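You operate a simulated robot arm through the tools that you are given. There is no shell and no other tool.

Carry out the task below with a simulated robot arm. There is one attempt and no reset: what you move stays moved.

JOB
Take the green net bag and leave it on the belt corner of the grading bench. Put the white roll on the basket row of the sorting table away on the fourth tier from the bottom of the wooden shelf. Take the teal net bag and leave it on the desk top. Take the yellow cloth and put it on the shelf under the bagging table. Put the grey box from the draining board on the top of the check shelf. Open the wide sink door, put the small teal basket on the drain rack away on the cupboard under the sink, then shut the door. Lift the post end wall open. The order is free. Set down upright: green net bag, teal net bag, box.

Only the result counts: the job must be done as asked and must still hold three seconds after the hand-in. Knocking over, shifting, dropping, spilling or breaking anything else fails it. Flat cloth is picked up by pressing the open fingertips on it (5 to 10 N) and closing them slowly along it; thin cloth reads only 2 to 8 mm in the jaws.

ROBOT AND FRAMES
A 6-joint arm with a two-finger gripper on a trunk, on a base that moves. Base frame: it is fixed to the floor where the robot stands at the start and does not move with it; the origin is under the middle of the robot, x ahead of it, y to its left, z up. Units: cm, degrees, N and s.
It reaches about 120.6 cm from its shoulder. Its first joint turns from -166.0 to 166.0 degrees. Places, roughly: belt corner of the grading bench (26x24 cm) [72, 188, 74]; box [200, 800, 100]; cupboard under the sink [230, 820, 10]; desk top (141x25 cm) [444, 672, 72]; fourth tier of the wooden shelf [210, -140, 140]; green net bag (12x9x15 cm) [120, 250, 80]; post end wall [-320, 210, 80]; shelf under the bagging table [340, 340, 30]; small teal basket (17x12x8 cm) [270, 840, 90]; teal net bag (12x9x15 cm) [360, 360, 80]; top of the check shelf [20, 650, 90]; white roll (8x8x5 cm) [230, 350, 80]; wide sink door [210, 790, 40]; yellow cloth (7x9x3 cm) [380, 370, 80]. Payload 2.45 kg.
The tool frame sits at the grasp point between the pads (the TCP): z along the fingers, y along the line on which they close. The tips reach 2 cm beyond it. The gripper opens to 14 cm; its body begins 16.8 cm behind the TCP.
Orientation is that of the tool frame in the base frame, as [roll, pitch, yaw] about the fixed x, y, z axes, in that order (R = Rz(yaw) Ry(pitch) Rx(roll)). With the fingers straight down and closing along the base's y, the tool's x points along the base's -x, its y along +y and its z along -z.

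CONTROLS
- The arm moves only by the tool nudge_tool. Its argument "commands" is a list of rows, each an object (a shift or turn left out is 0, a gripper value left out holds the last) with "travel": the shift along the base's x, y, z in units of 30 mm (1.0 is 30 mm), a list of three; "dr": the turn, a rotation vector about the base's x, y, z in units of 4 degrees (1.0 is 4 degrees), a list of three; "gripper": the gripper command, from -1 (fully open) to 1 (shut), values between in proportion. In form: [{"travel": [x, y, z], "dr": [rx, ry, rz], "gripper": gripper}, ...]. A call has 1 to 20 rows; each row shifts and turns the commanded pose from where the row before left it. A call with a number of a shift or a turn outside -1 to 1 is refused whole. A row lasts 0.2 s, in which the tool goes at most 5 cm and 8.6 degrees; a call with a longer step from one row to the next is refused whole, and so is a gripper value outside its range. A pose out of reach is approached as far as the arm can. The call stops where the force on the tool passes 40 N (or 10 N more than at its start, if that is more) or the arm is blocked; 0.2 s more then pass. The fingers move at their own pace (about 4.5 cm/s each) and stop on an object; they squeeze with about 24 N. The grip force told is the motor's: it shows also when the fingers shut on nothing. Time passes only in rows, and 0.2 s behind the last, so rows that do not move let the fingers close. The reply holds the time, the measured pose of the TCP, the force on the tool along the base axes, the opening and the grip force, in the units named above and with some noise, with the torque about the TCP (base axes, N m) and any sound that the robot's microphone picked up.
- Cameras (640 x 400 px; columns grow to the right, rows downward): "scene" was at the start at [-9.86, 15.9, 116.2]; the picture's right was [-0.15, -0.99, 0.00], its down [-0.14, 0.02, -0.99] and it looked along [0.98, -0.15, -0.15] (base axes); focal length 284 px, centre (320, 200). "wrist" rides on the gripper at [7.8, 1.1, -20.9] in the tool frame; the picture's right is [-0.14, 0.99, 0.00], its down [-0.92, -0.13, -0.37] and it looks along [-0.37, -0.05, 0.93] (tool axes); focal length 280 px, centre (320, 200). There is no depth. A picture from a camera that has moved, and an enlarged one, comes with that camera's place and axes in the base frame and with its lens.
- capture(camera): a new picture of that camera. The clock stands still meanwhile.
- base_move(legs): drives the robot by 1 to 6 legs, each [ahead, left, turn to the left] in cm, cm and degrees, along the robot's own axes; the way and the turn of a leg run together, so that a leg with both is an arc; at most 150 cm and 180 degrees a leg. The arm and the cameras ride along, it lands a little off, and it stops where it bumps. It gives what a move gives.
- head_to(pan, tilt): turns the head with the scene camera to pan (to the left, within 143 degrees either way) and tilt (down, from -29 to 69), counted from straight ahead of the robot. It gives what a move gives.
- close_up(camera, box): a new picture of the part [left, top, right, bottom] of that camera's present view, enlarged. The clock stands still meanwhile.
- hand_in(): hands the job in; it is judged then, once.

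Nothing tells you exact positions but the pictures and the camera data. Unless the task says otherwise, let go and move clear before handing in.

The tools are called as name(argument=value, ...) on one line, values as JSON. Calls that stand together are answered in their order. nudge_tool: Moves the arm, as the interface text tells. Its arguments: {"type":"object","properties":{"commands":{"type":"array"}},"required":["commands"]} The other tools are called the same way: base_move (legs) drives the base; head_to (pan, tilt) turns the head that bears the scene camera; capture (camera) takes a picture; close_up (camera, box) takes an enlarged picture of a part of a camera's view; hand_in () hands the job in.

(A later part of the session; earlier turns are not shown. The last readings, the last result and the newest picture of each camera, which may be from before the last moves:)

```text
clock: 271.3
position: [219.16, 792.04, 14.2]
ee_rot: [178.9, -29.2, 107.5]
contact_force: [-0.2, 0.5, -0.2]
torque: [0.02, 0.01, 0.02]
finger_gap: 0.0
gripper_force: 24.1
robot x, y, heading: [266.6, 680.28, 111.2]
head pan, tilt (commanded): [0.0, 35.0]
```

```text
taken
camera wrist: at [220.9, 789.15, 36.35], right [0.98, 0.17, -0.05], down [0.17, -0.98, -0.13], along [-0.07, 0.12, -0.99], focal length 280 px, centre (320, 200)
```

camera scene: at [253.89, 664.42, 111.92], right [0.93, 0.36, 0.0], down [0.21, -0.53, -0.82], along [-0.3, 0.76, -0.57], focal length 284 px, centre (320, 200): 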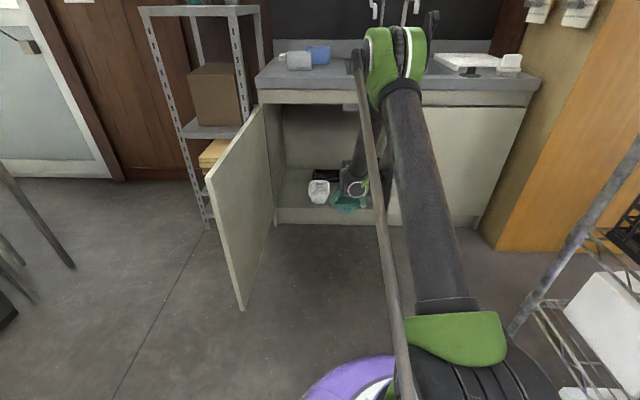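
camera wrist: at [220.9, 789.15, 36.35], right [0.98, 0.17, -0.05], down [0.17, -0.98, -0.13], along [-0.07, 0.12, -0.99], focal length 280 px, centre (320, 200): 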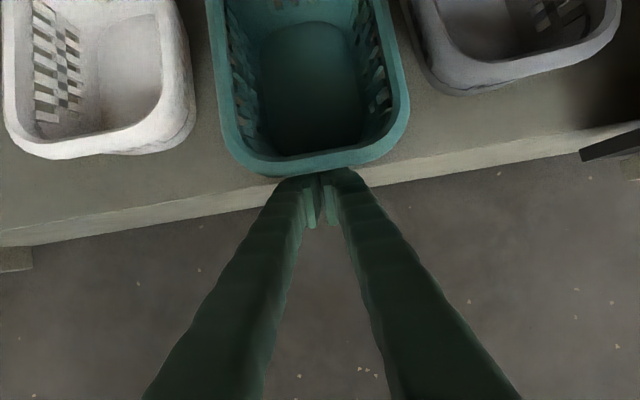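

nudge_tool(commands=[{"travel": [-0.21, 0.55, 0], "gripper": 1}, {"travel": [-0.21, 0.55, 0]}])

capture(camera="wrist")

close_up(camera="scene", box=[240, 120, 440, 250])

```text
clock: 271.9
position: [218.48, 794.16, 15.59]
ee_rot: [179.0, -29.2, 107.5]
contact_force: [1.4, -0.9, 0.8]
torque: [0.04, 0.0, 0.01]
finger_gap: 0.0
gripper_force: 24.5
out of reach, approached as far as the arm can: row 1, 2
robot x, y, heading: [266.55, 680.31, 111.4]
head pan, tilt (commanded): [0.0, 35.0]
```

```text
taken
camera wrist: at [220.16, 791.2, 37.71], right [0.98, 0.18, -0.05], down [0.17, -0.98, -0.13], along [-0.07, 0.12, -0.99], focal length 280 px, centre (320, 200)
```

wrist: 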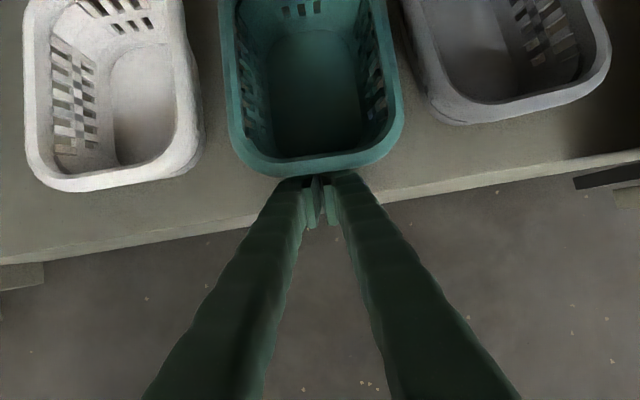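

```text
3.08 times, centred on (340, 185) of scene
camera zoom: at [253.89, 664.42, 111.92], right [0.93, 0.36, 0.0], down [0.21, -0.54, -0.82], along [-0.3, 0.76, -0.57], focal length 875 px, centre (258, 246)
```

zoom: 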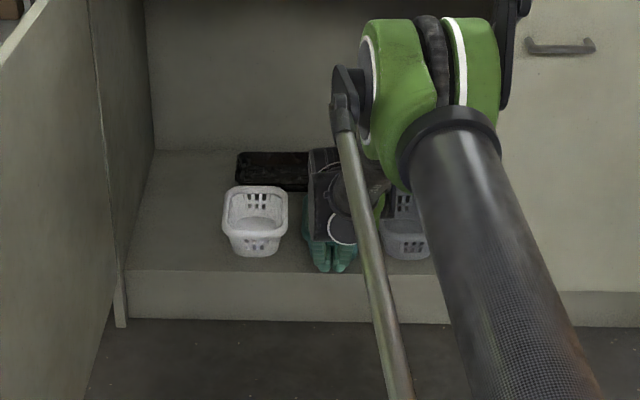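

The basket is now just fully on the floor. A small base move ahead of 2.5 cm pushes it in a bit more for door clearance.

base_move(legs=[[2.5, 0, 0]])

capture(camera="wrist")

```text
clock: 272.7
position: [217.47, 796.58, 15.64]
ee_rot: [179.0, -29.3, 107.4]
contact_force: [0.8, -0.1, -0.7]
torque: [0.04, 0.0, 0.03]
finger_gap: 0.01
gripper_force: 23.7
robot x, y, heading: [265.76, 682.46, 111.2]
head pan, tilt (commanded): [0.0, 35.0]
```

```text
taken
camera wrist: at [219.26, 793.55, 37.69], right [0.98, 0.18, -0.05], down [0.17, -0.98, -0.13], along [-0.07, 0.12, -0.99], focal length 280 px, centre (320, 200)
```

wrist: 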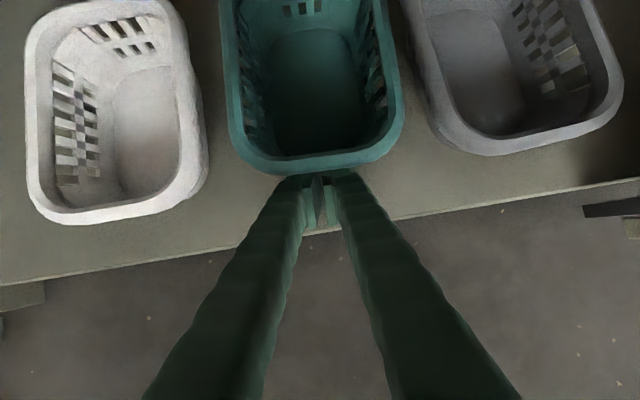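

The basket is in place with clear gaps. I retreat out of the cupboard, moving back and up.

nudge_tool(commands=[{"travel": [0.15, -0.48, 0.7], "gripper": 1}, {"travel": [0.15, -0.48, 0.7]}, {"travel": [0.2, -0.6, 0.6]}, {"travel": [0.3, -0.85, 0.5]}, {"travel": [0.3, -0.85, 0.5]}, {"travel": [0.3, -0.85, 0.5]}, {"travel": [0.3, -0.85, 0.5]}, {"travel": [0.3, -0.85, 0.6]}, {"travel": [0.3, -0.85, 0.8]}, {"travel": [0.1, -0.4, 0.95]}, {"travel": [0.1, -0.4, 0.95]}, {"travel": [0, 0, 0.95]}, {"travel": [0, 0, 0.95]}, {"travel": [0, 0, 0.95]}, {"travel": [0, 0, 0.95]}, {"travel": [0, 0, 0.95]}, {"travel": [0, 0, 0.95]}, {"travel": [0, 0, 0.95]}, {"travel": [0, 0, 0.95]}, {"travel": [0, 0, 0.95]}])

capture(camera="wrist")

capture(camera="scene")

```text
clock: 276.9
position: [224.91, 773.92, 63.22]
ee_rot: [179.0, -29.2, 107.5]
contact_force: [0.0, 0.8, -0.1]
torque: [-0.03, 0.02, 0.01]
finger_gap: 0.01
gripper_force: 24.4
robot x, y, heading: [265.5, 682.75, 110.8]
head pan, tilt (commanded): [0.0, 35.0]
```

```text
taken
camera wrist: at [226.73, 771.07, 85.39], right [0.98, 0.18, -0.05], down [0.17, -0.98, -0.13], along [-0.07, 0.12, -0.99], focal length 280 px, centre (320, 200)
```

wrist: 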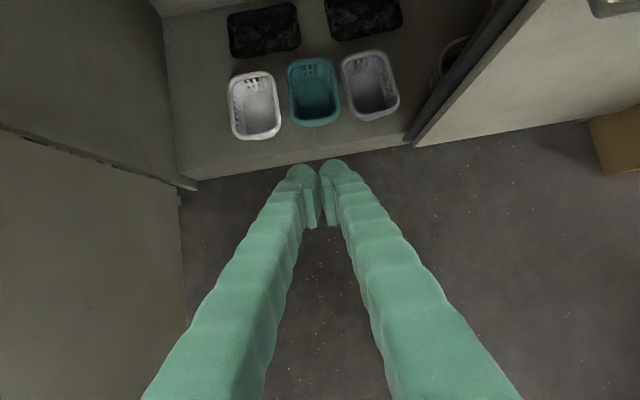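

```text
taken
camera scene: at [252.98, 666.78, 111.92], right [0.93, 0.36, 0.0], down [0.21, -0.53, -0.82], along [-0.3, 0.76, -0.57], focal length 284 px, centre (320, 200)
```

scene: 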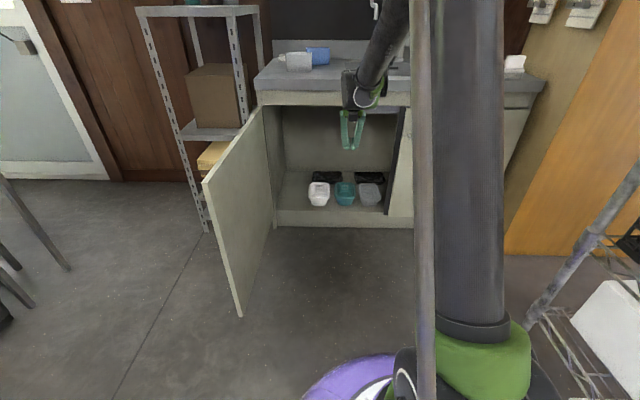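

The teal basket sits neatly between the others. Now I raise, turn the tool vertical, and go over the door to its outer side to push it shut.

nudge_tool(commands=[{"travel": [0.16, -0.43, 0.95], "dr": [-0.5, -0.16, 0], "gripper": 1}, {"travel": [0.16, -0.43, 0.95], "dr": [-0.5, -0.16, 0]}, {"travel": [0.16, -0.43, 0.95], "dr": [-0.5, -0.16, 0]}, {"travel": [0.16, -0.43, 0.95], "dr": [-0.5, -0.16, 0]}, {"travel": [0.16, -0.43, 0.95], "dr": [-0.5, -0.16, 0]}, {"travel": [0.16, -0.43, 0.95], "dr": [-0.5, -0.16, 0]}, {"travel": [0.16, -0.43, 0.95], "dr": [-0.5, -0.16, 0]}, {"travel": [0.16, -0.43, 0.95], "dr": [-0.5, -0.16, 0]}, {"travel": [0.16, -0.43, 0.95], "dr": [-0.5, -0.16, 0]}, {"travel": [0.16, -0.43, 0.95], "dr": [-0.5, -0.16, 0]}, {"travel": [0.16, -0.43, 0.95], "dr": [-0.5, -0.16, 0]}, {"travel": [0.16, -0.43, 0.95], "dr": [-0.5, -0.16, 0]}, {"travel": [0.16, -0.43, 0.95], "dr": [-0.5, -0.16, 0]}, {"travel": [0.16, -0.43, 0.95], "dr": [-0.5, -0.16, 0]}])

nudge_tool(commands=[{"travel": [-0.9, -0.64, 0], "gripper": 1}, {"travel": [-0.9, -0.64, 0]}, {"travel": [-0.9, -0.64, 0]}, {"travel": [-0.9, -0.64, 0]}, {"travel": [-0.9, -0.64, 0]}, {"travel": [-0.9, -0.64, 0]}, {"travel": [-0.9, -0.64, 0]}, {"travel": [-0.9, -0.64, 0]}, {"travel": [-0.9, -0.64, 0]}, {"travel": [-0.9, -0.64, 0]}, {"travel": [-0.9, -0.64, 0]}, {"travel": [-0.9, -0.64, 0]}, {"travel": [-0.9, -0.64, 0]}, {"travel": [-0.9, -0.64, 0]}, {"travel": [-0.9, -0.64, 0]}])

capture(camera="wrist")

```text
clock: 279.9
position: [231.83, 756.19, 103.07]
ee_rot: [178.9, 0.2, 107.5]
contact_force: [0.2, 0.0, -1.0]
torque: [-0.03, 0.02, 0.01]
finger_gap: 0.0
gripper_force: 24.1
robot x, y, heading: [265.5, 683.14, 111.6]
head pan, tilt (commanded): [0.0, 35.0]
```

```text
clock: 283.1
position: [191.15, 727.24, 103.1]
ee_rot: [178.9, 0.1, 107.6]
contact_force: [0.8, 0.0, 0.6]
torque: [-0.01, 0.07, 0.0]
finger_gap: 0.0
gripper_force: 23.7
robot x, y, heading: [265.61, 682.53, 111.1]
head pan, tilt (commanded): [0.0, 35.0]
```

```text
taken
camera wrist: at [189.47, 735.16, 123.96], right [0.99, 0.17, 0.02], down [0.15, -0.92, 0.37], along [0.08, -0.36, -0.93], focal length 280 px, centre (320, 200)
```

wrist: 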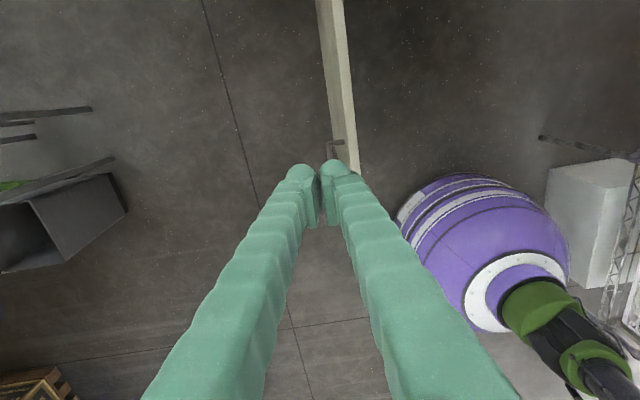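

I see the door's top edge just right of the fingers. I shift slightly left and back toward the hinge to avoid the handle, then lower beside the outer face.

nudge_tool(commands=[{"travel": [-0.7, 0.65, 0], "gripper": 1}, {"travel": [-0.7, 0.65, 0]}, {"travel": [0, 0, -0.95]}, {"travel": [0, 0, -0.95]}, {"travel": [0, 0, -0.95]}, {"travel": [0, 0, -0.95]}, {"travel": [0, 0, -0.95]}, {"travel": [0, 0, -0.95]}])

capture(camera="wrist")

```text
clock: 284.9
position: [186.81, 731.25, 85.98]
ee_rot: [178.9, 0.2, 107.5]
contact_force: [-0.1, -0.3, 0.3]
torque: [0.03, 0.05, -0.01]
finger_gap: 0.0
gripper_force: 24.3
robot x, y, heading: [265.73, 682.61, 111.2]
head pan, tilt (commanded): [0.0, 35.0]
```

```text
taken
camera wrist: at [185.22, 739.01, 106.94], right [0.99, 0.17, 0.02], down [0.15, -0.92, 0.37], along [0.08, -0.36, -0.93], focal length 280 px, centre (320, 200)
```

wrist: 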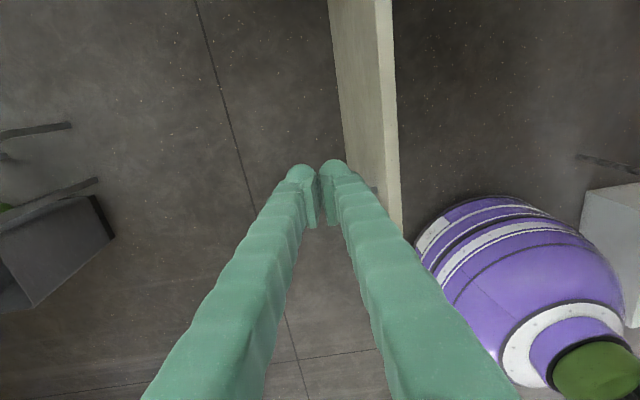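

nudge_tool(commands=[{"travel": [0, 0, -0.95], "gripper": 1}, {"travel": [0, 0, -0.95]}, {"travel": [0, 0, -0.95]}, {"travel": [0, 0, -0.95]}, {"travel": [0, 0, -0.95]}, {"travel": [0, 0, -0.95]}])

capture(camera="wrist")

```text
clock: 286.3
position: [187.01, 731.07, 68.7]
ee_rot: [178.9, 0.2, 107.6]
contact_force: [0.9, -0.9, 0.0]
torque: [0.02, 0.04, -0.01]
finger_gap: 0.0
gripper_force: 24.2
robot x, y, heading: [265.84, 682.72, 111.4]
head pan, tilt (commanded): [0.0, 35.0]
```

```text
taken
camera wrist: at [185.22, 738.95, 89.64], right [0.99, 0.17, 0.02], down [0.15, -0.92, 0.37], along [0.08, -0.36, -0.93], focal length 280 px, centre (320, 200)
```

wrist: 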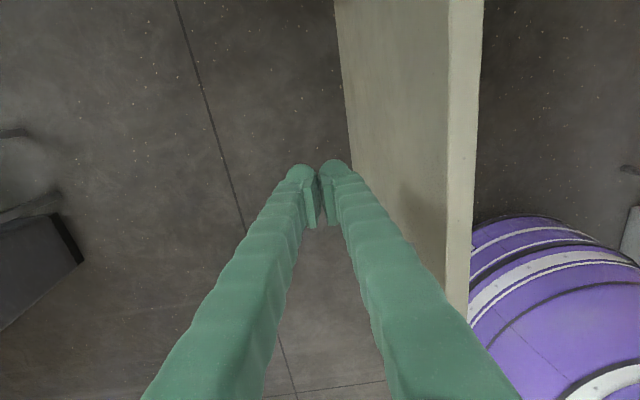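

The fingers are beside the outer face. I sweep along the hinge arc to push the door shut, in stages.

nudge_tool(commands=[{"travel": [0.96, 0.118, 0.2], "gripper": 1}, {"travel": [0.95, 0.18, 0.2]}, {"travel": [0.936, 0.242, 0]}, {"travel": [0.918, 0.304, 0]}, {"travel": [0.897, 0.362, 0]}, {"travel": [0.871, 0.421, 0]}, {"travel": [0.842, 0.476, 0]}, {"travel": [0.808, 0.531, 0]}, {"travel": [0.771, 0.583, 0]}])

capture(camera="wrist")

capture(camera="scene")

```text
clock: 288.3
position: [210.83, 740.98, 69.89]
ee_rot: [178.9, 0.1, 107.5]
contact_force: [0.1, 0.0, 0.2]
torque: [0.01, -0.01, -0.03]
finger_gap: 0.0
gripper_force: 24.0
robot x, y, heading: [265.48, 682.7, 111.6]
head pan, tilt (commanded): [0.0, 35.0]
```

```text
taken
camera wrist: at [209.11, 748.65, 90.87], right [0.99, 0.17, 0.02], down [0.15, -0.92, 0.37], along [0.08, -0.36, -0.93], focal length 280 px, centre (320, 200)
```

wrist: 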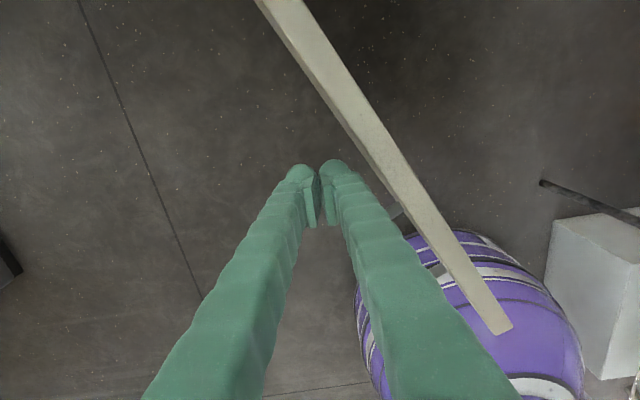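

```text
taken
camera scene: at [252.97, 666.75, 111.91], right [0.93, 0.36, 0.0], down [0.21, -0.53, -0.82], along [-0.3, 0.76, -0.57], focal length 284 px, centre (320, 200)
```

scene: 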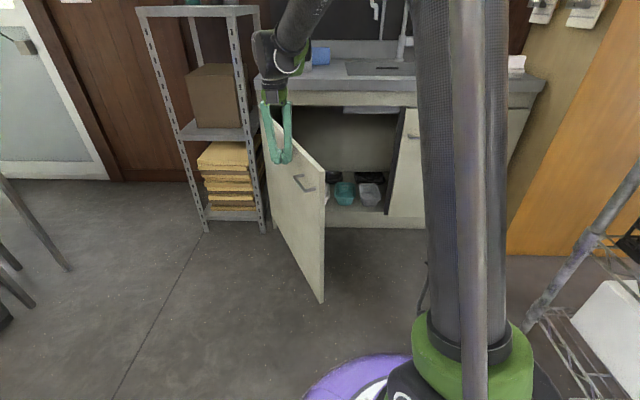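

The door is closing. I continue along the arc.

nudge_tool(commands=[{"travel": [0.732, 0.632, 0], "gripper": 1}, {"travel": [0.689, 0.679, 0]}, {"travel": [0.643, 0.722, 0]}, {"travel": [0.594, 0.763, 0]}, {"travel": [0.542, 0.801, 0]}, {"travel": [0.489, 0.834, 0]}, {"travel": [0.433, 0.865, 0]}, {"travel": [0.376, 0.891, 0]}, {"travel": [0.316, 0.914, 0]}])

capture(camera="wrist")

capture(camera="scene")

```text
clock: 290.3
position: [225.42, 762.14, 70.07]
ee_rot: [179.0, 0.2, 107.6]
contact_force: [-0.3, -0.2, -0.2]
torque: [0.01, 0.01, 0.0]
finger_gap: 0.01
gripper_force: 23.6
robot x, y, heading: [265.7, 683.02, 111.0]
head pan, tilt (commanded): [0.0, 35.0]
```

```text
taken
camera wrist: at [223.73, 769.96, 91.13], right [0.99, 0.17, 0.02], down [0.15, -0.92, 0.37], along [0.08, -0.36, -0.93], focal length 280 px, centre (320, 200)
```

wrist: 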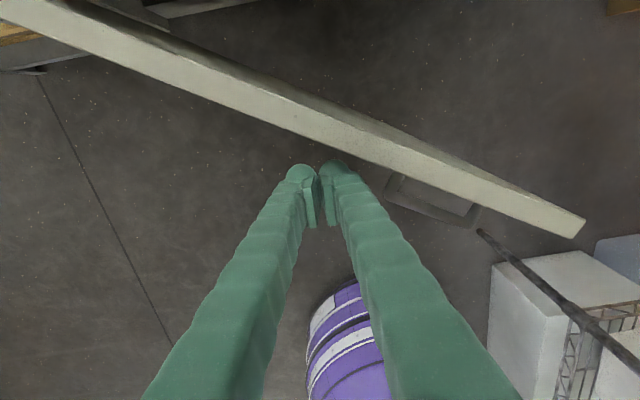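

```text
taken
camera scene: at [252.98, 666.76, 111.91], right [0.93, 0.36, 0.0], down [0.21, -0.53, -0.82], along [-0.3, 0.76, -0.57], focal length 284 px, centre (320, 200)
```

scene: 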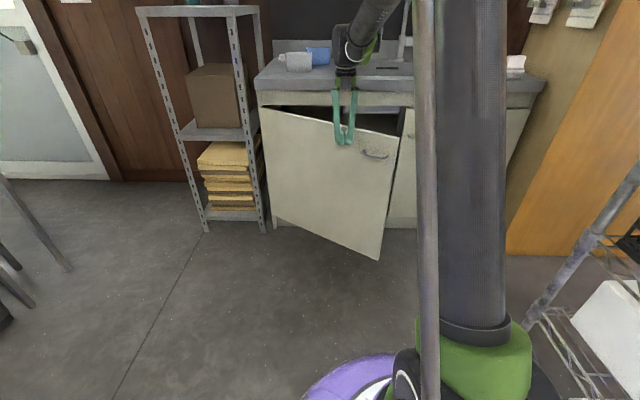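

nudge_tool(commands=[{"travel": [0.255, 0.933, 0], "gripper": 1}, {"travel": [0.194, 0.947, 0]}, {"travel": [0.131, 0.958, 0]}, {"travel": [0.069, 0.965, 0]}, {"travel": [0.005, 0.967, 0]}, {"travel": [-0.059, 0.965, 0]}])

capture(camera="wrist")

capture(camera="scene")

```text
clock: 291.7
position: [224.23, 778.08, 70.24]
ee_rot: [178.6, 0.1, 106.5]
contact_force: [-0.4, 0.3, 0.3]
torque: [0.04, -0.03, 0.02]
finger_gap: 0.02
gripper_force: 24.1
out of reach, approached as far as the arm can: row 3, 4, 5, 6
robot x, y, heading: [265.78, 683.24, 111.4]
head pan, tilt (commanded): [0.0, 35.0]
```

```text
taken
camera wrist: at [222.53, 785.89, 91.14], right [0.99, 0.15, 0.03], down [0.13, -0.92, 0.37], along [0.08, -0.36, -0.93], focal length 280 px, centre (320, 200)
```

wrist: 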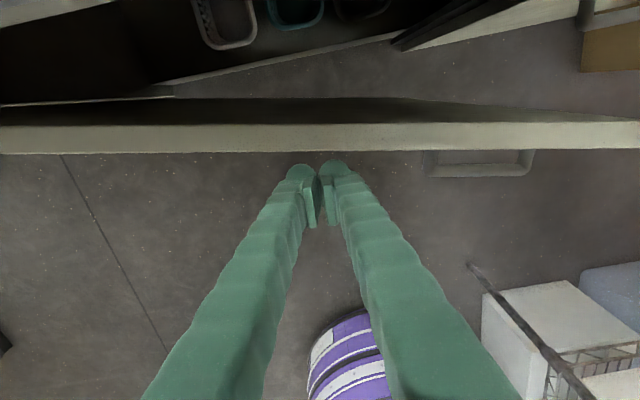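

```text
taken
camera scene: at [252.98, 666.76, 111.91], right [0.93, 0.36, 0.0], down [0.21, -0.53, -0.82], along [-0.3, 0.76, -0.57], focal length 284 px, centre (320, 200)
```

scene: 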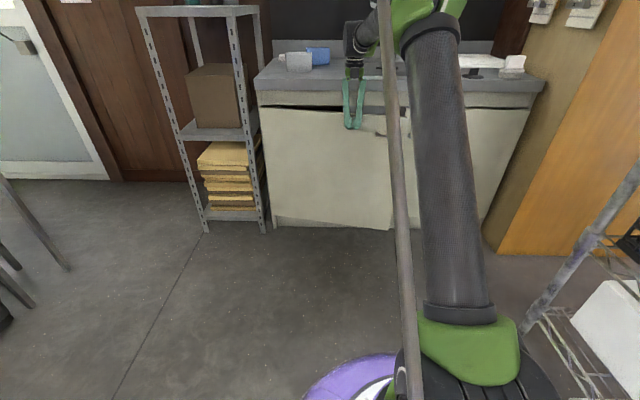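

The wrist yaw limit again; I turn the tool back 20° and then push the last few centimetres.

nudge_tool(commands=[{"dr": [0, 0, -1], "gripper": 1}, {"dr": [0, 0, -1]}, {"dr": [0, 0, -1]}, {"dr": [0, 0, -1]}, {"dr": [0, 0, -1]}, {"travel": [-0.25, 0.65, 0]}, {"travel": [-0.25, 0.65, 0]}])

capture(camera="wrist")

```text
clock: 293.3
position: [222.71, 781.84, 70.12]
ee_rot: [178.9, 0.1, 87.4]
contact_force: [-0.1, -0.4, -0.3]
torque: [0.02, 0.01, -0.02]
finger_gap: 0.02
gripper_force: 24.2
robot x, y, heading: [265.57, 683.04, 111.3]
head pan, tilt (commanded): [0.0, 35.0]
```

```text
taken
camera wrist: at [223.83, 789.85, 91.09], right [0.98, -0.18, 0.02], down [-0.17, -0.91, 0.37], along [-0.05, -0.37, -0.93], focal length 280 px, centre (320, 200)
```

wrist: 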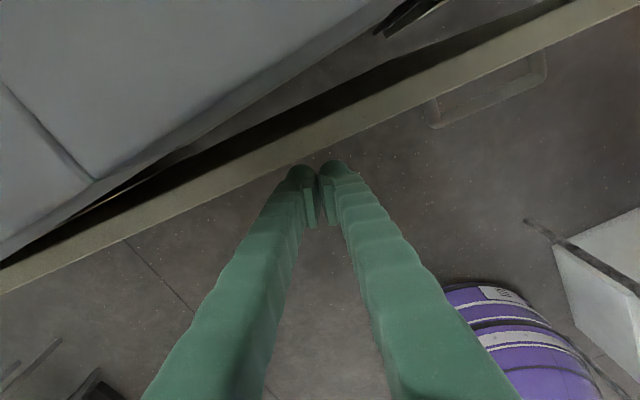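

nudge_tool(commands=[{"travel": [-0.14, 0.37, 0], "gripper": 1}, {"travel": [-0.14, 0.37, 0]}, {"travel": [-0.14, 0.37, 0]}])

capture(camera="wrist")

```text
clock: 294.1
position: [221.36, 785.23, 70.06]
ee_rot: [178.9, 0.2, 87.5]
contact_force: [0.0, -0.6, -0.1]
torque: [0.05, -0.02, -0.01]
finger_gap: 0.0
gripper_force: 23.7
robot x, y, heading: [265.73, 682.53, 111.2]
head pan, tilt (commanded): [0.0, 35.0]
```

```text
taken
camera wrist: at [222.53, 793.17, 91.01], right [0.98, -0.18, 0.02], down [-0.17, -0.91, 0.37], along [-0.05, -0.37, -0.93], focal length 280 px, centre (320, 200)
```

wrist: 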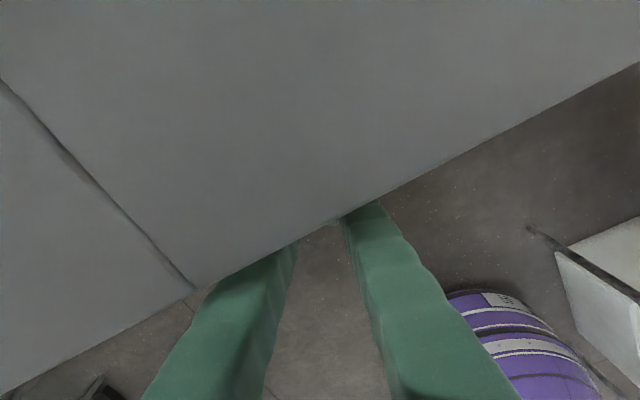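

nudge_tool(commands=[{"travel": [-0.06, 0.16, 0], "gripper": 1}, {"travel": [-0.06, 0.16, 0]}])

nudge_tool(commands=[{"travel": [-0.06, 0.16, 0], "gripper": 1}, {"travel": [-0.06, 0.16, 0]}])

capture(camera="scene")

```text
clock: 294.7
position: [220.99, 786.2, 70.05]
ee_rot: [178.9, 0.3, 87.5]
contact_force: [-0.5, 0.0, 0.4]
torque: [0.0, -0.01, -0.02]
finger_gap: 0.0
gripper_force: 24.3
robot x, y, heading: [265.33, 682.83, 111.4]
head pan, tilt (commanded): [0.0, 35.0]
```

```text
clock: 295.2
position: [220.99, 786.53, 70.06]
ee_rot: [178.8, 0.4, 87.6]
contact_force: [5.2, -9.5, 1.9]
torque: [1.6, 0.93, 0.3]
finger_gap: 0.0
gripper_force: 24.6
robot x, y, heading: [265.95, 682.69, 111.4]
head pan, tilt (commanded): [0.0, 35.0]
stopped in row 2: the force on the tool passed its limit at 61 N (the readings are from after the stop); the commanded pose is now the measured one
```

```text
taken
camera scene: at [253.02, 666.69, 111.91], right [0.93, 0.36, 0.0], down [0.21, -0.53, -0.82], along [-0.3, 0.76, -0.57], focal length 284 px, centre (320, 200)
```

scene: 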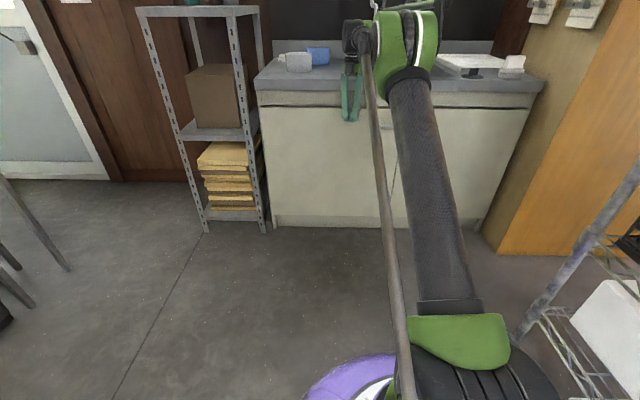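

The stop came from the palm touching the counter edge (torque shows contact 17 cm above the TCP). I back off and check how well the door is shut.

nudge_tool(commands=[{"travel": [0.12, -0.32, 0], "gripper": 1}, {"travel": [0.3, -0.8, 0]}, {"travel": [0.3, -0.8, 0]}, {"travel": [0.3, -0.8, 0]}])

close_up(camera="scene", box=[240, 70, 440, 240])

capture(camera="wrist")

```text
clock: 296.2
position: [224.09, 778.42, 69.83]
ee_rot: [178.7, 0.4, 87.6]
contact_force: [-0.6, 0.0, -0.5]
torque: [-0.05, 0.0, 0.01]
finger_gap: 0.0
gripper_force: 24.0
robot x, y, heading: [265.55, 682.68, 111.0]
head pan, tilt (commanded): [0.0, 35.0]
```

```text
2.35 times, centred on (340, 155) of scene
camera zoom: at [252.98, 666.77, 111.92], right [0.93, 0.36, 0.0], down [0.21, -0.54, -0.82], along [-0.3, 0.76, -0.57], focal length 669 px, centre (273, 306)
```

zoom: 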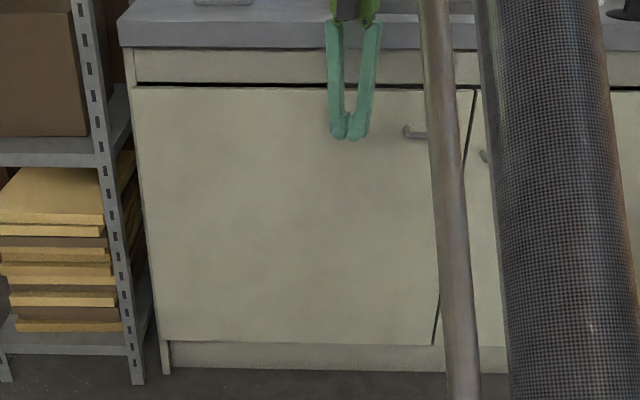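

```text
taken
camera wrist: at [225.08, 786.44, 90.82], right [0.98, -0.18, 0.02], down [-0.17, -0.91, 0.37], along [-0.05, -0.37, -0.93], focal length 280 px, centre (320, 200)
```

wrist: 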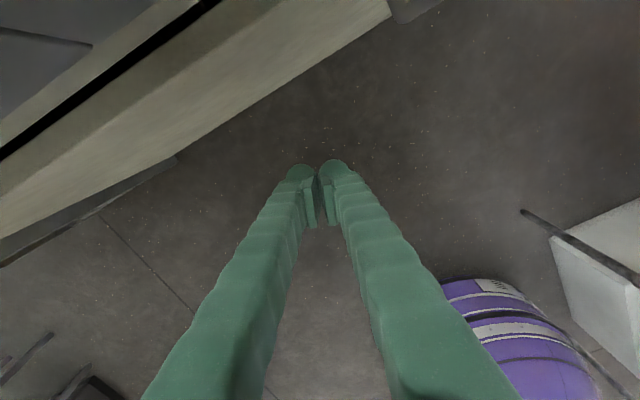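

The door looks shut or nearly so. To make sure, I tilt the fingertips forward and press the door below its handle near the free edge.

nudge_tool(commands=[{"travel": [0.3, -0.3, -0.5], "dr": [0.93, 0.35, 0], "gripper": 1}, {"travel": [0.3, -0.1, -0.6], "dr": [0.93, 0.35, 0]}, {"travel": [0.5, 0.1, -0.8], "dr": [0.93, 0.35, 0]}, {"travel": [0.5, 0.1, -0.8], "dr": [0.93, 0.35, 0]}, {"travel": [0.6, 0.2, -0.8], "dr": [0.93, 0.35, 0]}, {"travel": [0.6, 0.2, -0.8], "dr": [0.93, 0.35, 0]}, {"travel": [0.6, 0.2, -0.8], "dr": [0.93, 0.35, 0]}, {"travel": [0.6, 0.2, -0.6], "dr": [0.93, 0.35, 0]}])

capture(camera="wrist")

capture(camera="scene")

```text
clock: 298.0
position: [235.94, 780.05, 52.99]
ee_rot: [-167.6, -28.7, 84.2]
contact_force: [-0.4, 0.5, 0.0]
torque: [-0.02, -0.03, 0.02]
finger_gap: 0.01
gripper_force: 23.8
robot x, y, heading: [265.75, 682.93, 111.2]
head pan, tilt (commanded): [0.0, 35.0]
```

```text
taken
camera wrist: at [241.11, 776.84, 74.5], right [0.96, -0.12, -0.25], down [-0.15, -0.98, -0.1], along [-0.24, 0.14, -0.96], focal length 280 px, centre (320, 200)
```

wrist: 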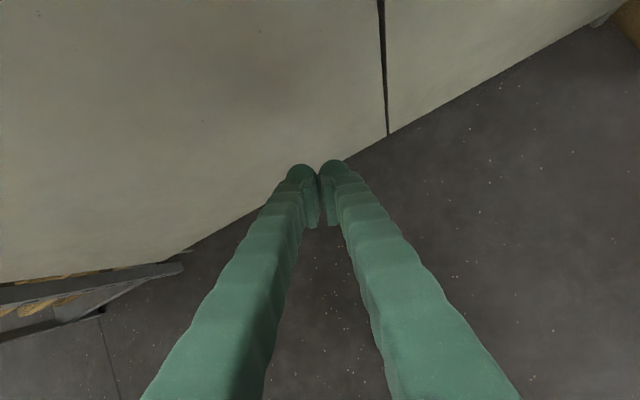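

```text
taken
camera scene: at [253.0, 666.74, 111.92], right [0.93, 0.36, 0.0], down [0.21, -0.53, -0.82], along [-0.3, 0.76, -0.57], focal length 284 px, centre (320, 200)
```

scene: 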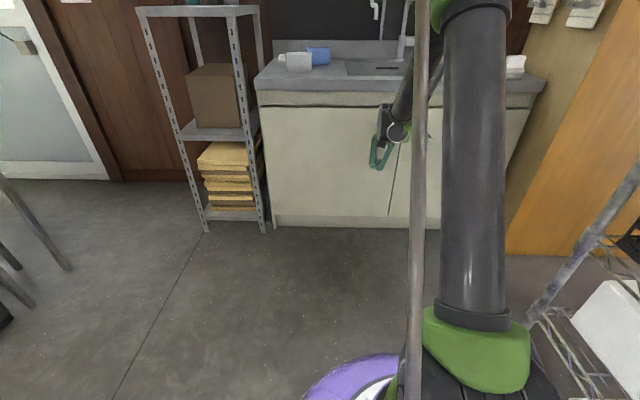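

The door edges look flush. I press gently to be sure.

nudge_tool(commands=[{"travel": [-0.35, 0.93, 0], "gripper": 1}, {"travel": [-0.35, 0.93, 0]}, {"travel": [-0.35, 0.93, 0]}, {"travel": [-0.1, 0.28, 0]}, {"travel": [-0.1, 0.28, 0]}, {"travel": [-0.1, 0.28, 0]}, {"travel": [-0.1, 0.28, 0]}])

capture(camera="wrist")

```text
clock: 299.4
position: [232.01, 790.67, 52.86]
ee_rot: [-167.8, -28.4, 84.3]
contact_force: [4.5, -11.0, 1.9]
torque: [0.02, 0.05, 0.06]
finger_gap: 0.0
gripper_force: 24.4
robot x, y, heading: [265.13, 682.92, 111.0]
head pan, tilt (commanded): [0.0, 35.0]
stopped in row 7: the force on the tool passed its limit at 58 N (the readings are from after the stop); the commanded pose is now the measured one
```

```text
taken
camera wrist: at [237.27, 787.57, 74.4], right [0.96, -0.12, -0.25], down [-0.15, -0.98, -0.1], along [-0.23, 0.13, -0.96], focal length 280 px, centre (320, 200)
```

wrist: 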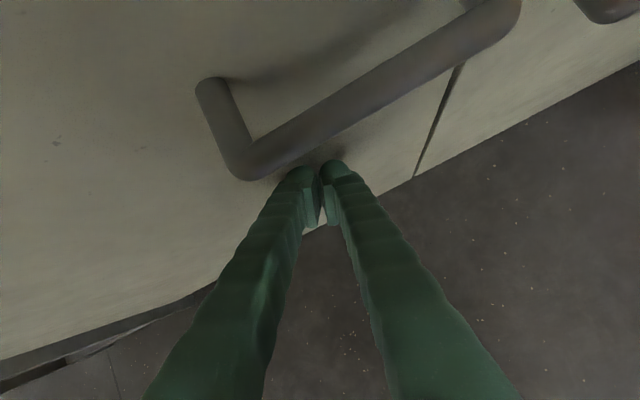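

The door is firmly shut. I back off, raise and straighten the tool, then move over to the grey box on the draining board.

nudge_tool(commands=[{"travel": [0.3, -0.8, 0], "gripper": 1}, {"travel": [0.35, -0.93, 0]}, {"travel": [0.35, -0.93, 0]}, {"travel": [0.35, -0.93, 0.5]}, {"travel": [0.3, -0.8, 0.9], "dr": [-0.93, -0.35, 0]}, {"travel": [0.3, -0.8, 0.95], "dr": [-0.93, -0.35, 0]}, {"travel": [0, 0, 0.95], "dr": [-0.93, -0.35, 0]}, {"travel": [0, 0, 0.95], "dr": [-0.93, -0.35, 0]}, {"travel": [0, 0, 0.95], "dr": [-0.93, -0.35, 0]}, {"travel": [0, 0, 0.95], "dr": [-0.93, -0.35, 0]}, {"travel": [0, 0, 0.95], "dr": [-0.93, -0.35, 0]}, {"travel": [0, 0, 0.95], "dr": [-0.93, -0.35, 0]}, {"travel": [0, 0, 0.95], "dr": [0, 0, -1]}, {"travel": [0, 0, 0.95], "dr": [0, 0, -1]}, {"travel": [0, 0, 0.95], "dr": [0, 0, -1]}, {"travel": [0, 0, 0.95], "dr": [0, 0, -1]}, {"travel": [0, 0, 0.95], "dr": [0, 0, -1]}, {"travel": [0, 0, 0.95], "dr": [0, 0, -1]}, {"travel": [0, 0, 0.95], "dr": [0, 0, -1]}, {"travel": [0, 0, 0.95], "dr": [0, 0, -1]}])

nudge_tool(commands=[{"dr": [0, 0, -1], "gripper": -1}, {"dr": [0, 0, -1]}, {"dr": [0, 0, -1]}, {"dr": [0, 0, -1]}, {"dr": [0, 0, -1]}, {"dr": [0, 0, -1]}, {"dr": [0, 0, -1]}, {"dr": [0, 0, -1]}])

base_move(legs=[[0, 20, 0], [42, 0, 0]])

capture(camera="wrist")

head_to(pan=20, tilt=25)

capture(camera="scene")

```text
clock: 303.6
position: [237.93, 775.34, 99.63]
ee_rot: [178.5, 0.7, 55.6]
contact_force: [0.2, 0.1, -0.6]
torque: [-0.02, 0.02, 0.0]
finger_gap: 0.0
gripper_force: 23.6
robot x, y, heading: [265.37, 682.65, 111.1]
head pan, tilt (commanded): [0.0, 35.0]
```

```text
clock: 305.4
position: [237.76, 775.2, 99.74]
ee_rot: [178.5, 0.8, 23.5]
contact_force: [0.2, -0.4, 0.3]
torque: [-0.01, 0.01, 0.0]
finger_gap: 14.02
gripper_force: 0.1
robot x, y, heading: [265.36, 682.65, 111.2]
head pan, tilt (commanded): [0.0, 35.0]
```

```text
clock: 309.2
position: [203.94, 807.0, 99.71]
ee_rot: [178.5, 0.7, 23.6]
contact_force: [0.0, -0.7, 0.6]
torque: [0.03, 0.03, -0.02]
finger_gap: 14.01
gripper_force: 0.1
robot x, y, heading: [231.38, 714.43, 111.3]
head pan, tilt (commanded): [0.0, 35.0]
```

```text
taken
camera wrist: at [211.59, 809.76, 120.63], right [0.27, -0.96, 0.03], down [-0.89, -0.24, 0.38], along [-0.36, -0.12, -0.93], focal length 280 px, centre (320, 200)
```

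wrist: 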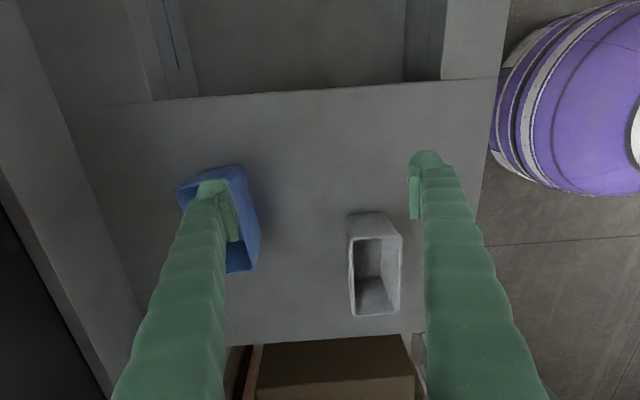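

```text
clock: 310.0
position: [203.88, 806.98, 99.73]
ee_rot: [178.6, 0.7, 23.6]
contact_force: [0.1, 0.3, -0.1]
torque: [0.01, -0.01, -0.02]
finger_gap: 14.01
gripper_force: 0.0
robot x, y, heading: [231.74, 714.36, 111.3]
head pan, tilt (commanded): [20.0, 25.0]
```

```text
taken
camera scene: at [216.19, 697.17, 113.49], right [0.75, 0.66, 0.0], down [0.28, -0.32, -0.91], along [-0.6, 0.68, -0.42], focal length 284 px, centre (320, 200)
```

scene: 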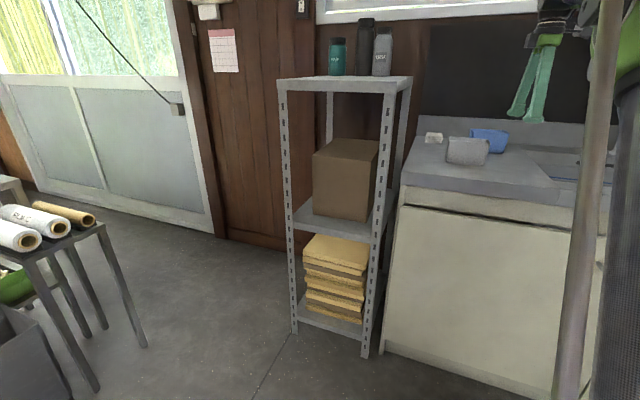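

I raise a little and centre the tool over the grey box for an exact look.

nudge_tool(commands=[{"travel": [0, 0, 1], "gripper": -1}, {"travel": [0, 0, 1]}, {"travel": [0, 0, 1]}, {"travel": [-0.8, -0.8, 0.5]}, {"travel": [-0.8, -0.8, 0.5]}, {"travel": [-0.8, -0.8, 0]}, {"travel": [-0.7, -0.8, 0], "dr": [0, 0, -0.5]}])

capture(camera="wrist")

close_up(camera="wrist", box=[220, 50, 440, 210])

```text
clock: 311.6
position: [194.77, 797.37, 111.6]
ee_rot: [178.6, 0.8, 21.4]
contact_force: [1.3, 0.8, -0.4]
torque: [-0.11, 0.02, 0.01]
finger_gap: 13.98
gripper_force: 0.1
robot x, y, heading: [231.98, 714.46, 110.9]
head pan, tilt (commanded): [20.0, 25.0]
```

```text
taken
camera wrist: at [202.4, 799.9, 132.58], right [0.24, -0.97, 0.03], down [-0.9, -0.21, 0.38], along [-0.36, -0.11, -0.93], focal length 280 px, centre (320, 200)
```

wrist: 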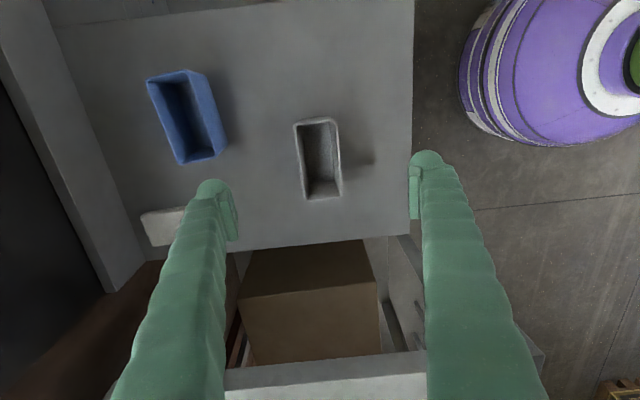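

```text
2.50 times, centred on (330, 130) of wrist
camera zoom: at [202.4, 799.9, 132.58], right [0.24, -0.97, 0.03], down [-0.9, -0.21, 0.38], along [-0.36, -0.11, -0.93], focal length 701 px, centre (295, 375)
```

zoom: 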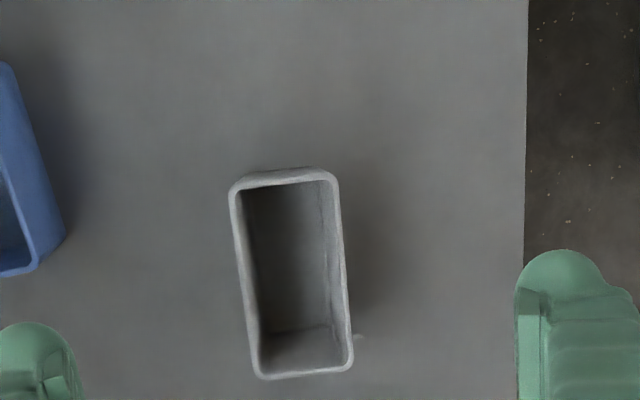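

The box rim is about 11.5×6 cm, centred at (193.4,796.9), long axis ≈19.5°. I align, narrow the fingers to 10 cm, and descend.

nudge_tool(commands=[{"travel": [-0.45, -0.17, 0], "dr": [0, 0, -0.4], "gripper": -0.43}, {"travel": [0, 0, -0.9]}, {"travel": [0, 0, -0.9]}, {"travel": [0, 0, -0.9]}, {"travel": [0, 0, -0.9]}, {"travel": [0, 0, -0.9]}, {"travel": [0, 0, -0.9]}, {"travel": [0, 0, -0.9]}])

capture(camera="wrist")

close_up(camera="scene", box=[400, 60, 560, 200])

```text
clock: 313.4
position: [193.3, 796.62, 92.94]
ee_rot: [178.6, 0.7, 20.0]
contact_force: [0.4, 0.1, -1.5]
torque: [0.02, -0.01, -0.01]
finger_gap: 10.04
gripper_force: 0.0
robot x, y, heading: [231.73, 714.18, 111.2]
head pan, tilt (commanded): [20.0, 25.0]
```

```text
taken
camera wrist: at [201.02, 799.01, 113.78], right [0.21, -0.98, 0.03], down [-0.91, -0.18, 0.38], along [-0.36, -0.1, -0.93], focal length 280 px, centre (320, 200)
```

wrist: 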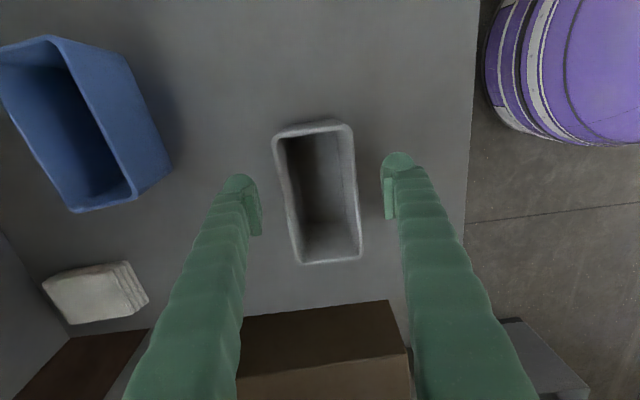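

```text
2.86 times, centred on (480, 130) of scene
camera zoom: at [216.18, 697.15, 113.49], right [0.75, 0.66, 0.0], down [0.28, -0.32, -0.91], along [-0.6, 0.68, -0.42], focal length 813 px, centre (-137, 400)
```

zoom: 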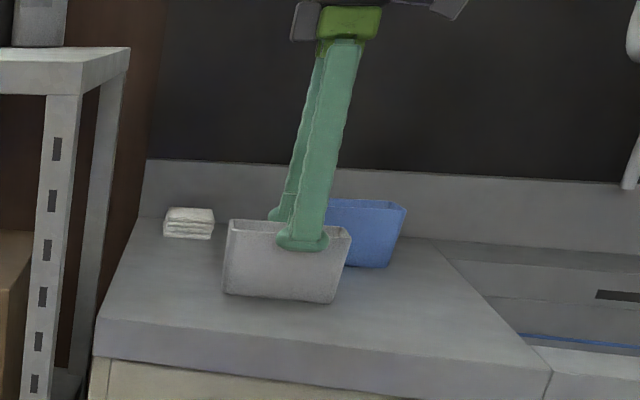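

nudge_tool(commands=[{"travel": [0, 0, -0.4], "gripper": -0.43}, {"gripper": -0.2}, {"gripper": 0}, {"gripper": 0.3}, {"gripper": 1}, {"gripper": 1}, {"gripper": 1}, {"gripper": 1}])

nudge_tool(commands=[{"travel": [0, 0, 0.3], "gripper": 1}, {"travel": [0, 0, 0.6]}, {"travel": [0, 0, 0.8]}])

capture(camera="wrist")

close_up(camera="scene", box=[400, 60, 560, 200])

```text
clock: 315.2
position: [193.15, 796.74, 91.83]
ee_rot: [178.6, 0.7, 20.0]
contact_force: [-0.5, 0.3, -0.3]
torque: [-0.02, 0.02, -0.04]
finger_gap: 6.04
gripper_force: 24.4
robot x, y, heading: [231.57, 714.45, 111.4]
head pan, tilt (commanded): [20.0, 25.0]
```

```text
clock: 316.0
position: [193.17, 796.71, 96.66]
ee_rot: [178.5, 0.7, 20.0]
contact_force: [-0.5, -0.3, -1.2]
torque: [0.02, -0.02, -0.03]
finger_gap: 6.06
gripper_force: 23.6
robot x, y, heading: [231.72, 714.48, 111.2]
head pan, tilt (commanded): [20.0, 25.0]
```

```text
taken
camera wrist: at [201.0, 799.01, 117.57], right [0.21, -0.98, 0.03], down [-0.91, -0.18, 0.38], along [-0.36, -0.1, -0.93], focal length 280 px, centre (320, 200)
```

wrist: 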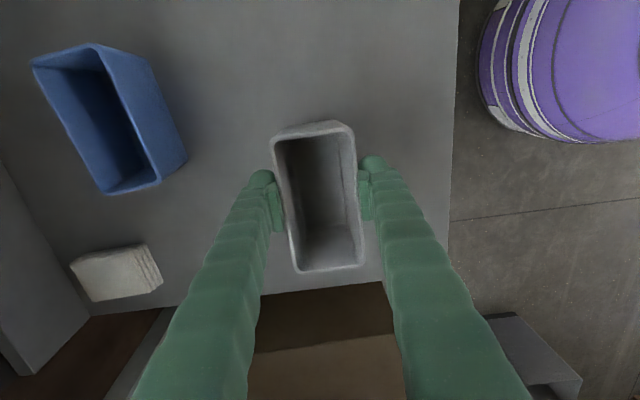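

```text
2.86 times, centred on (480, 130) of scene
camera zoom: at [216.17, 697.16, 113.49], right [0.75, 0.66, 0.0], down [0.28, -0.32, -0.91], along [-0.6, 0.68, -0.42], focal length 813 px, centre (-137, 400)
```

zoom: 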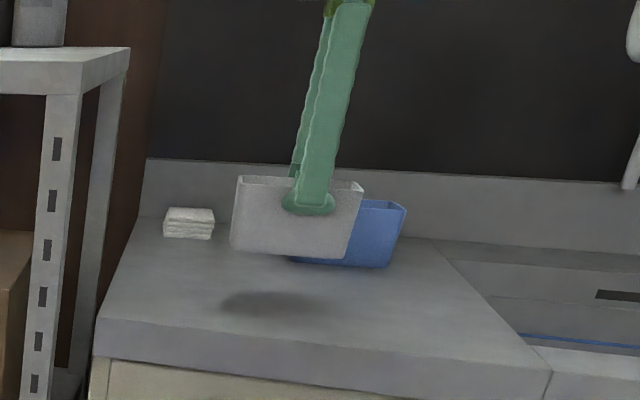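

The grey box is lifted. I raise it, draw it in and look toward the check shelf on the left.

nudge_tool(commands=[{"travel": [0, 0, 1], "gripper": 1}, {"travel": [0, 0, 1]}, {"travel": [0, 0, 1]}, {"travel": [0, 0, 1]}, {"travel": [0, 0, 1]}, {"travel": [0, 0, 1]}, {"travel": [0.4, -0.9, 0]}, {"travel": [0.4, -0.9, 0]}, {"travel": [0.4, -0.9, 0]}, {"travel": [0.4, -0.9, 0]}, {"travel": [0.4, -0.9, 0]}, {"travel": [0.4, -0.9, 0]}, {"travel": [0.4, -0.9, 0]}, {"travel": [0.4, -0.9, 0]}, {"travel": [0.4, -0.9, 0]}, {"travel": [0.4, -0.9, 0]}])

base_move(legs=[[-40, 0, 0]])

head_to(pan=70, tilt=15)

capture(camera="scene")

close_up(camera="scene", box=[200, 110, 440, 260])

```text
clock: 319.4
position: [205.34, 769.9, 114.84]
ee_rot: [178.6, 0.7, 20.0]
contact_force: [-0.9, 1.0, -1.5]
torque: [-0.07, -0.04, 0.0]
finger_gap: 6.07
gripper_force: 23.6
robot x, y, heading: [231.31, 714.28, 111.2]
head pan, tilt (commanded): [20.0, 25.0]
```

```text
clock: 321.9
position: [219.83, 733.35, 114.83]
ee_rot: [178.6, 0.8, 19.6]
contact_force: [-0.6, -0.6, -1.2]
torque: [-0.02, -0.02, -0.02]
finger_gap: 6.08
gripper_force: 24.1
robot x, y, heading: [245.62, 677.6, 110.7]
head pan, tilt (commanded): [20.0, 25.0]
```

```text
clock: 323.1
position: [219.85, 733.26, 114.9]
ee_rot: [178.6, 0.6, 19.6]
contact_force: [0.2, 0.0, -1.3]
torque: [-0.01, -0.02, -0.01]
finger_gap: 6.06
gripper_force: 23.7
robot x, y, heading: [245.54, 677.74, 111.0]
head pan, tilt (commanded): [70.0, 15.0]
```

```text
taken
camera scene: at [226.91, 653.34, 115.11], right [-0.01, 1.0, 0.0], down [0.26, 0.0, -0.97], along [-0.97, -0.01, -0.26], focal length 284 px, centre (320, 200)
```

scene: 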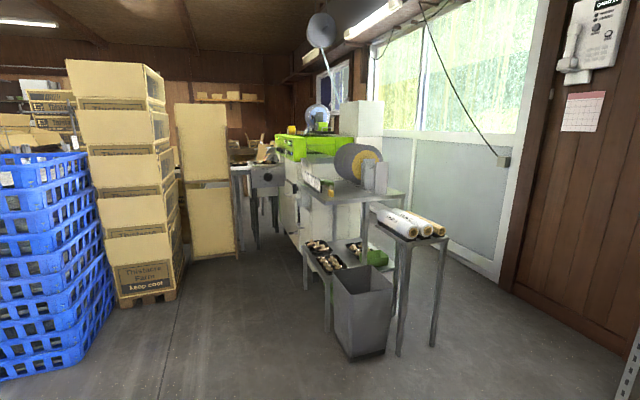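

```text
2.67 times, centred on (320, 185) of scene
camera zoom: at [226.91, 653.34, 115.11], right [-0.01, 1.0, 0.0], down [0.26, 0.0, -0.97], along [-0.97, -0.01, -0.26], focal length 758 px, centre (320, 240)
```

zoom: 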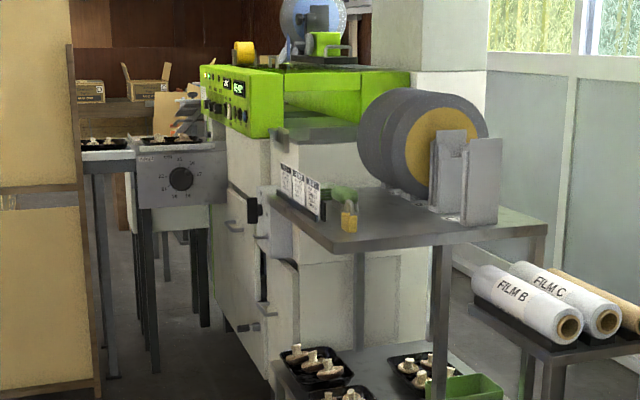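

The check shelf is the grey-topped unit at the far end of the reel table, next to the green machine. I'll drive left along the free aisle in front of those tables.

base_move(legs=[[-15, 0, 0], [0, 145, 0]])

head_to(pan=30, tilt=20)

capture(camera="scene")

head_to(pan=80, tilt=25)

capture(camera="scene")

```text
clock: 331.2
position: [90.52, 667.15, 114.78]
ee_rot: [178.6, 0.8, 20.2]
contact_force: [0.7, 0.4, -1.2]
torque: [0.04, -0.02, 0.0]
finger_gap: 6.07
gripper_force: 24.2
robot x, y, heading: [117.22, 612.01, 111.5]
head pan, tilt (commanded): [70.0, 15.0]
```

```text
clock: 332.3
position: [90.51, 667.19, 114.79]
ee_rot: [178.6, 0.7, 20.4]
contact_force: [0.0, 0.8, -1.5]
torque: [-0.03, -0.02, 0.02]
finger_gap: 6.06
gripper_force: 23.7
robot x, y, heading: [117.22, 611.81, 111.4]
head pan, tilt (commanded): [30.0, 20.0]
```

```text
taken
camera scene: at [100.59, 593.44, 114.3], right [0.62, 0.78, 0.0], down [0.27, -0.21, -0.94], along [-0.74, 0.58, -0.34], focal length 284 px, centre (320, 200)
```

scene: 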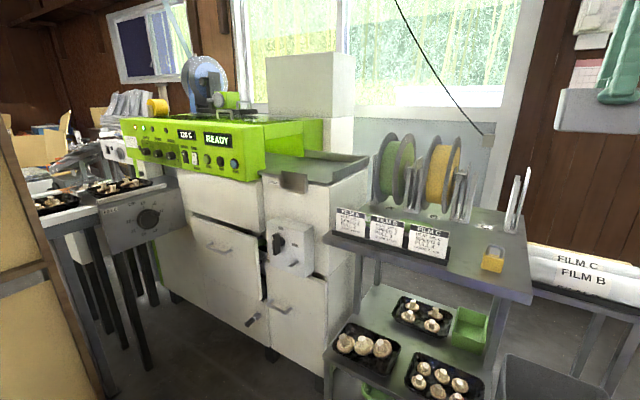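

```text
clock: 333.4
position: [90.39, 667.14, 114.83]
ee_rot: [178.6, 0.8, 20.3]
contact_force: [0.5, 1.0, -0.8]
torque: [0.01, -0.02, -0.01]
finger_gap: 6.07
gripper_force: 24.0
robot x, y, heading: [117.21, 612.1, 111.7]
head pan, tilt (commanded): [80.0, 25.0]
```

```text
taken
camera scene: at [98.86, 585.82, 113.49], right [-0.2, 0.98, 0.0], down [0.41, 0.08, -0.91], along [-0.89, -0.18, -0.42], focal length 284 px, centre (320, 200)
```

scene: 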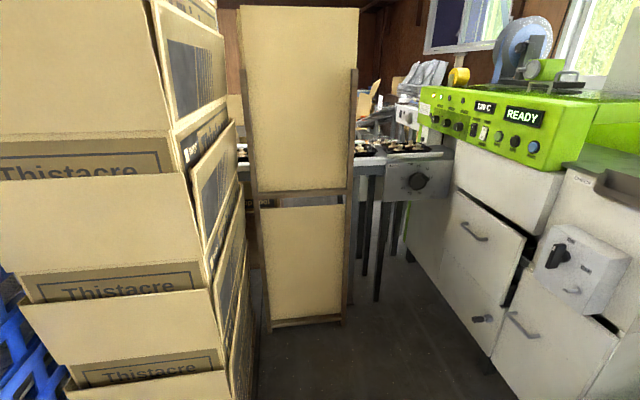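

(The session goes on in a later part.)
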